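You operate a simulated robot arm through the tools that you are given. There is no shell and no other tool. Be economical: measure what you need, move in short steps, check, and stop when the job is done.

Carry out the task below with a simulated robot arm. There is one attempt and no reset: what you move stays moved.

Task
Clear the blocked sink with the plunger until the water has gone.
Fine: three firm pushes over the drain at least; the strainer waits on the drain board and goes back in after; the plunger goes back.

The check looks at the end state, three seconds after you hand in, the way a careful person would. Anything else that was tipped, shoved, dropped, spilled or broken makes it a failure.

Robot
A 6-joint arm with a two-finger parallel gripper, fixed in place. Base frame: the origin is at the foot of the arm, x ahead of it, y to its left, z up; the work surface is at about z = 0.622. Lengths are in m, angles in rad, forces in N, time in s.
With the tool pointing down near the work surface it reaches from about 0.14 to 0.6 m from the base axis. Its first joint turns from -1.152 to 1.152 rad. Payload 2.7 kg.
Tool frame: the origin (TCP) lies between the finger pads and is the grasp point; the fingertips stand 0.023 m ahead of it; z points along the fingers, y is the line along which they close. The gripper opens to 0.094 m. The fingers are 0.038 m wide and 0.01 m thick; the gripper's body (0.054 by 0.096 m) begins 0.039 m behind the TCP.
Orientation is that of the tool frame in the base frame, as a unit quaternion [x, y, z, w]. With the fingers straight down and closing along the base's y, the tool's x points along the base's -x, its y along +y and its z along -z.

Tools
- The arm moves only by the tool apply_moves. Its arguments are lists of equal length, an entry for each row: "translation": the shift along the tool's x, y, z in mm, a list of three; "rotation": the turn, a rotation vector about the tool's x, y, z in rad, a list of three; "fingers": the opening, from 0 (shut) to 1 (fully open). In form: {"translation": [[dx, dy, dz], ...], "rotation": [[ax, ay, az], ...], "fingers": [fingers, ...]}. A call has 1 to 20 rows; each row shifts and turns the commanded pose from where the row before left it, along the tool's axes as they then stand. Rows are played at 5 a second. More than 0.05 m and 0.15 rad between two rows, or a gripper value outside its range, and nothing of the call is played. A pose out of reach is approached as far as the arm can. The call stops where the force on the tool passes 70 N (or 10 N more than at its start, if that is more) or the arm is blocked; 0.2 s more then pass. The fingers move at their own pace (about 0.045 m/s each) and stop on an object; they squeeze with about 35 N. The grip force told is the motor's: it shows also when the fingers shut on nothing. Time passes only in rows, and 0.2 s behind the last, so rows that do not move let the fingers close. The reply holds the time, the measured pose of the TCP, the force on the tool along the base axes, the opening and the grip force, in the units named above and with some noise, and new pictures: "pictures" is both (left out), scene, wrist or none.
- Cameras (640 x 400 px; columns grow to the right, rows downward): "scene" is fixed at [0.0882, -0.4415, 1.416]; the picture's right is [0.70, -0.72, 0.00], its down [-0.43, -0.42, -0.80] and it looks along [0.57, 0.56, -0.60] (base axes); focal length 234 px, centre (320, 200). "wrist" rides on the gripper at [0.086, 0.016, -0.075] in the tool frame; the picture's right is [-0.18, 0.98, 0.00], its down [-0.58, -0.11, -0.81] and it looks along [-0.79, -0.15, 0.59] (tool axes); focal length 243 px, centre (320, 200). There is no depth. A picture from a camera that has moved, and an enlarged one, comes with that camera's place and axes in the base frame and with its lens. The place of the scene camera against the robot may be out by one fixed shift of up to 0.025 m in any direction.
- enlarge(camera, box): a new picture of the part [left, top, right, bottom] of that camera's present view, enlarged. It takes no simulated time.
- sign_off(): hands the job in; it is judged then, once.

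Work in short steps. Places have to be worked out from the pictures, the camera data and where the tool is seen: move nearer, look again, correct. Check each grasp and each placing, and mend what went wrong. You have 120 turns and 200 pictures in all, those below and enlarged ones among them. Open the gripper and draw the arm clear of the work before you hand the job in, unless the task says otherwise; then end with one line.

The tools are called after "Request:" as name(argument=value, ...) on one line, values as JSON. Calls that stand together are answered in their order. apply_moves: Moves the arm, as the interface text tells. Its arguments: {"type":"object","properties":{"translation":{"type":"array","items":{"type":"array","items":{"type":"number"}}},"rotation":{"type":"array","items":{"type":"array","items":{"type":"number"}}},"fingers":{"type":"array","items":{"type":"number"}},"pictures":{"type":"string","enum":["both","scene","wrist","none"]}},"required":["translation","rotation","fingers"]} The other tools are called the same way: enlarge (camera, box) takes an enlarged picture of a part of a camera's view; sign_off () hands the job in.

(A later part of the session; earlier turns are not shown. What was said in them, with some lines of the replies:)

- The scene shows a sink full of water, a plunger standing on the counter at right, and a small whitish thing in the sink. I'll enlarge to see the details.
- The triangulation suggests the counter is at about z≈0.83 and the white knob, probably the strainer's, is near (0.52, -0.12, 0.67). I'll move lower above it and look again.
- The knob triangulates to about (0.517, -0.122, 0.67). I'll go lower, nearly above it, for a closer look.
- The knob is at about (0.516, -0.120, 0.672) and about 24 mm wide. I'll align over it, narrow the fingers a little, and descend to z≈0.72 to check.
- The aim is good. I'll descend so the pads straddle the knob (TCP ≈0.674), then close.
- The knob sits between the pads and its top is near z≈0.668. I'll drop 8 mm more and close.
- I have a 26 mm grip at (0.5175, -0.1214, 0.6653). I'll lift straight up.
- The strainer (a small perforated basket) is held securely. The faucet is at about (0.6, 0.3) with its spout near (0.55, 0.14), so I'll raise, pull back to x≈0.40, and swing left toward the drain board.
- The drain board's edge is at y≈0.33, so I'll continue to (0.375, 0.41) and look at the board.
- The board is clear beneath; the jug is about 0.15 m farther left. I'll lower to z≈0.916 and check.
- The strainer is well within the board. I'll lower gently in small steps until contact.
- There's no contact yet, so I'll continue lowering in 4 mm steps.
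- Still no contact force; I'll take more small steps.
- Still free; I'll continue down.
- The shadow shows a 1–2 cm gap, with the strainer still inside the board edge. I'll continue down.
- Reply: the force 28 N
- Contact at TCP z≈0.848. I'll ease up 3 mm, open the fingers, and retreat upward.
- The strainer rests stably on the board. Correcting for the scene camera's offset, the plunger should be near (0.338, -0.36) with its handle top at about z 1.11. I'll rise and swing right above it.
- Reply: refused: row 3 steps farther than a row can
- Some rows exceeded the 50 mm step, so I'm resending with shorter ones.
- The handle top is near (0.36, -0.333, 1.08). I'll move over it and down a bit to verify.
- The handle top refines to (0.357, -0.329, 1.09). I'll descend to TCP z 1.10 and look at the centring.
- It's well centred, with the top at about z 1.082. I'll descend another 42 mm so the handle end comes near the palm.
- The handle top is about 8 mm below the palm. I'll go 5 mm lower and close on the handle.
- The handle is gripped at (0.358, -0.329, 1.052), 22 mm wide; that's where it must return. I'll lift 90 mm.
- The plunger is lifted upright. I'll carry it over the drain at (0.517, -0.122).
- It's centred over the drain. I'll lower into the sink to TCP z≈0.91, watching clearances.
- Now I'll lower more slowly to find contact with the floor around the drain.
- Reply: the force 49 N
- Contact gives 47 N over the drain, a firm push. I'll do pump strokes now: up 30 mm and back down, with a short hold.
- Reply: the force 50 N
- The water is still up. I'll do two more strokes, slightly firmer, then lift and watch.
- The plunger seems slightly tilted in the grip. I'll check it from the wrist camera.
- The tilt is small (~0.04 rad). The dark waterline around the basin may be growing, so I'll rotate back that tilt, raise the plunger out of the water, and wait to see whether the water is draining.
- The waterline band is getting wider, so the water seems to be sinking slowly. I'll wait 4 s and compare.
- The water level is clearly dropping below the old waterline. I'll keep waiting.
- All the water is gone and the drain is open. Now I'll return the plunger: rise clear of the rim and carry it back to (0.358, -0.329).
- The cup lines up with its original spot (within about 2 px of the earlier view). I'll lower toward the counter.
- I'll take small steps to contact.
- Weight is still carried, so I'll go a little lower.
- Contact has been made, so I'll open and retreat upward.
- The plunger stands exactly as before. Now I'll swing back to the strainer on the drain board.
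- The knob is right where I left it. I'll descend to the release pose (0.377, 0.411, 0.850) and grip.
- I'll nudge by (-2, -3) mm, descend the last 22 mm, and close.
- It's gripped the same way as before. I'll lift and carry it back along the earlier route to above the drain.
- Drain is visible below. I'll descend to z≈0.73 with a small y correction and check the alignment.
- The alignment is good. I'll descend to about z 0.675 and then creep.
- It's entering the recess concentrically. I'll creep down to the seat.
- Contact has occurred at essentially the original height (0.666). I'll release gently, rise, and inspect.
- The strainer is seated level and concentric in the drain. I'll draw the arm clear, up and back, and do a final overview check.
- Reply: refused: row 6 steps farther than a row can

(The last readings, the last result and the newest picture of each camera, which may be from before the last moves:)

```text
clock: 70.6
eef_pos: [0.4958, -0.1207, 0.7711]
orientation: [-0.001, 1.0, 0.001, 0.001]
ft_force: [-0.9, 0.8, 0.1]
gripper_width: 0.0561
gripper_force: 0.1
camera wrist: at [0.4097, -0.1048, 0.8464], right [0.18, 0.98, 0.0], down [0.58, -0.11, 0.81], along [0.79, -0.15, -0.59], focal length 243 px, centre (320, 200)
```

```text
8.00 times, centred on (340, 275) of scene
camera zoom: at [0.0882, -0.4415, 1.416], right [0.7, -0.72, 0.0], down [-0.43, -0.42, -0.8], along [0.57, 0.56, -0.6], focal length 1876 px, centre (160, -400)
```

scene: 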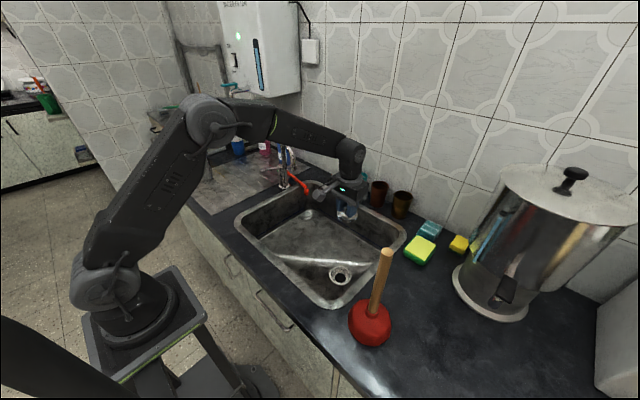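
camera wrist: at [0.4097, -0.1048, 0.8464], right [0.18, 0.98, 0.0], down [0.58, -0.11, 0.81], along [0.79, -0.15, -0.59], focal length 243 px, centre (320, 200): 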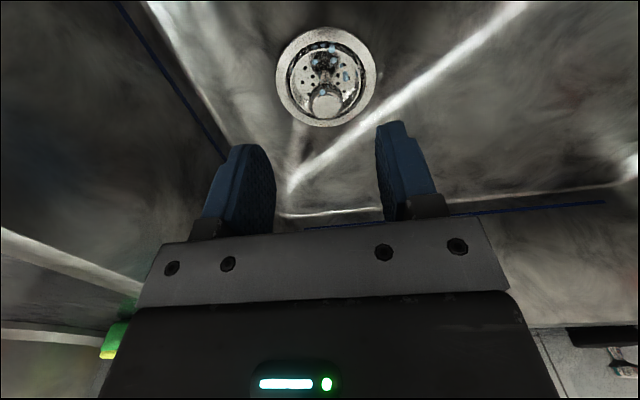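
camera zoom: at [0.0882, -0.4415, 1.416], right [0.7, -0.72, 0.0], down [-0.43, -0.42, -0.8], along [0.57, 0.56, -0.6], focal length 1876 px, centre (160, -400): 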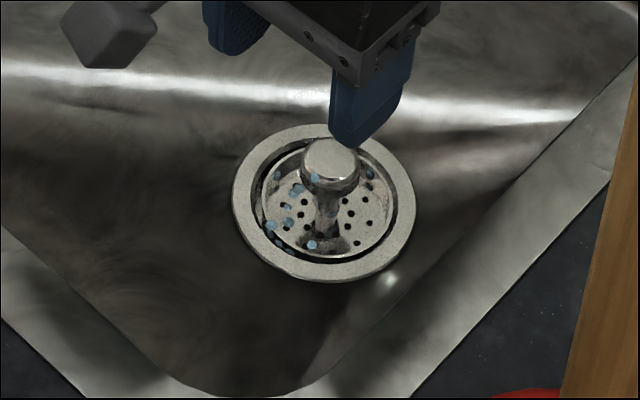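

A step was too long, so I'm resending the retreat with shorter rows.

Request:
apply_moves(translation=[[0, 0, -45], [0, 0, -45], [0, 0, -45], [0, 0, -45], [10, 8, -40], [15, 15, -40], [15, 15, -40], [15, 15, -40], [10, 20, -40], [0, 0, -40]], rotation=[[0, 0, 0], [0, 0, 0], [0, 0, 0], [0, 0, 0], [0, 0, 0], [0, 0, 0], [0, 0, 0], [0, 0, 0], [0, 0, 0], [0, 0, 0]], fingers=[0.6, 0.6, 0.6, 0.6, 1, 1, 1, 1, 1, 1])

Request:
enlarge(camera="scene", box=[140, 80, 340, 220])

Request:
enlarge(camera="scene", box=[300, 240, 380, 300])

```text
clock: 72.8
eef_pos: [0.429, -0.0469, 1.1914]
orientation: [-0.001, 1.0, 0.001, 0.0]
ft_force: [-0.2, 0.1, 0.1]
gripper_width: 0.0939
gripper_force: 0.0
camera wrist: at [0.344, -0.031, 1.2657], right [0.18, 0.98, 0.0], down [0.58, -0.11, 0.81], along [0.79, -0.15, -0.59], focal length 243 px, centre (320, 200)
```

scene: 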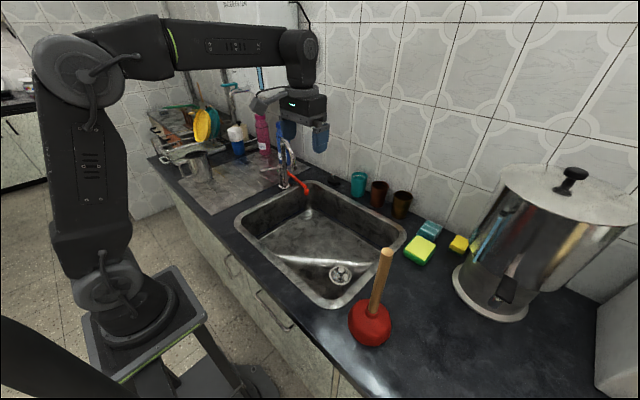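
wrist: 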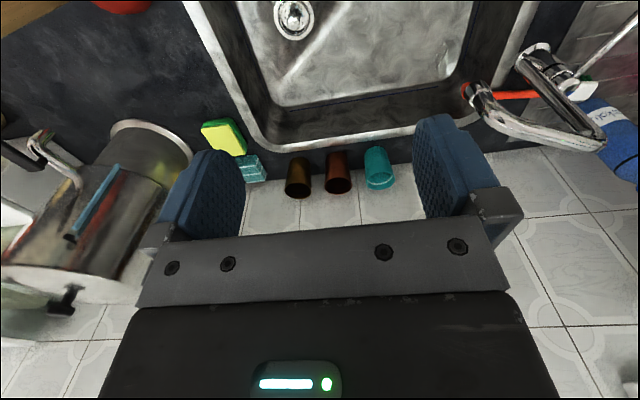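

```text
2.86 times, centred on (240, 150) of scene
camera zoom: at [0.0881, -0.4415, 1.416], right [0.7, -0.72, 0.0], down [-0.43, -0.42, -0.8], along [0.57, 0.56, -0.6], focal length 670 px, centre (549, 343)
```

zoom: 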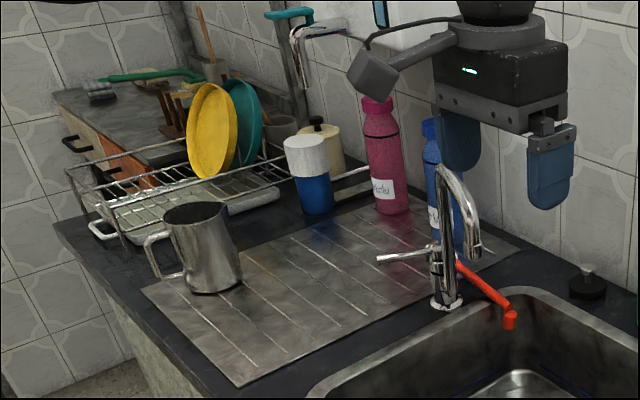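

```text
6.67 times, centred on (340, 270) of scene
camera zoom: at [0.0881, -0.4415, 1.416], right [0.7, -0.72, 0.0], down [-0.43, -0.42, -0.8], along [0.57, 0.56, -0.6], focal length 1563 px, centre (187, -267)
```

zoom: 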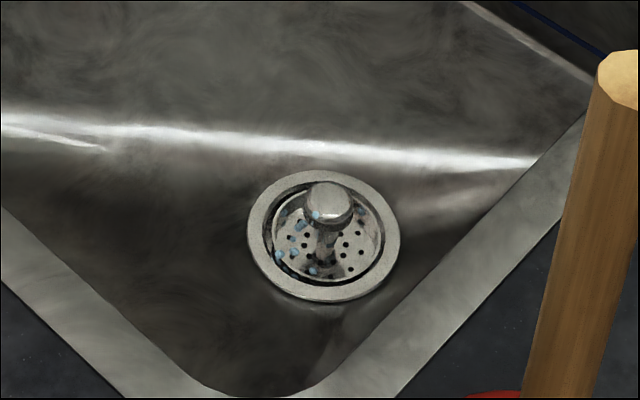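

The sink is empty, the strainer is seated, the plunger is back in place, nothing else has moved, and the arm is clear. I'm handing in.

Request:
sign_off()

```text
The job is handed in.
```

The sink is clear: I made five pushes over the drain, the water is gone, the strainer is back in the drain, and the plunger is back where it stood.
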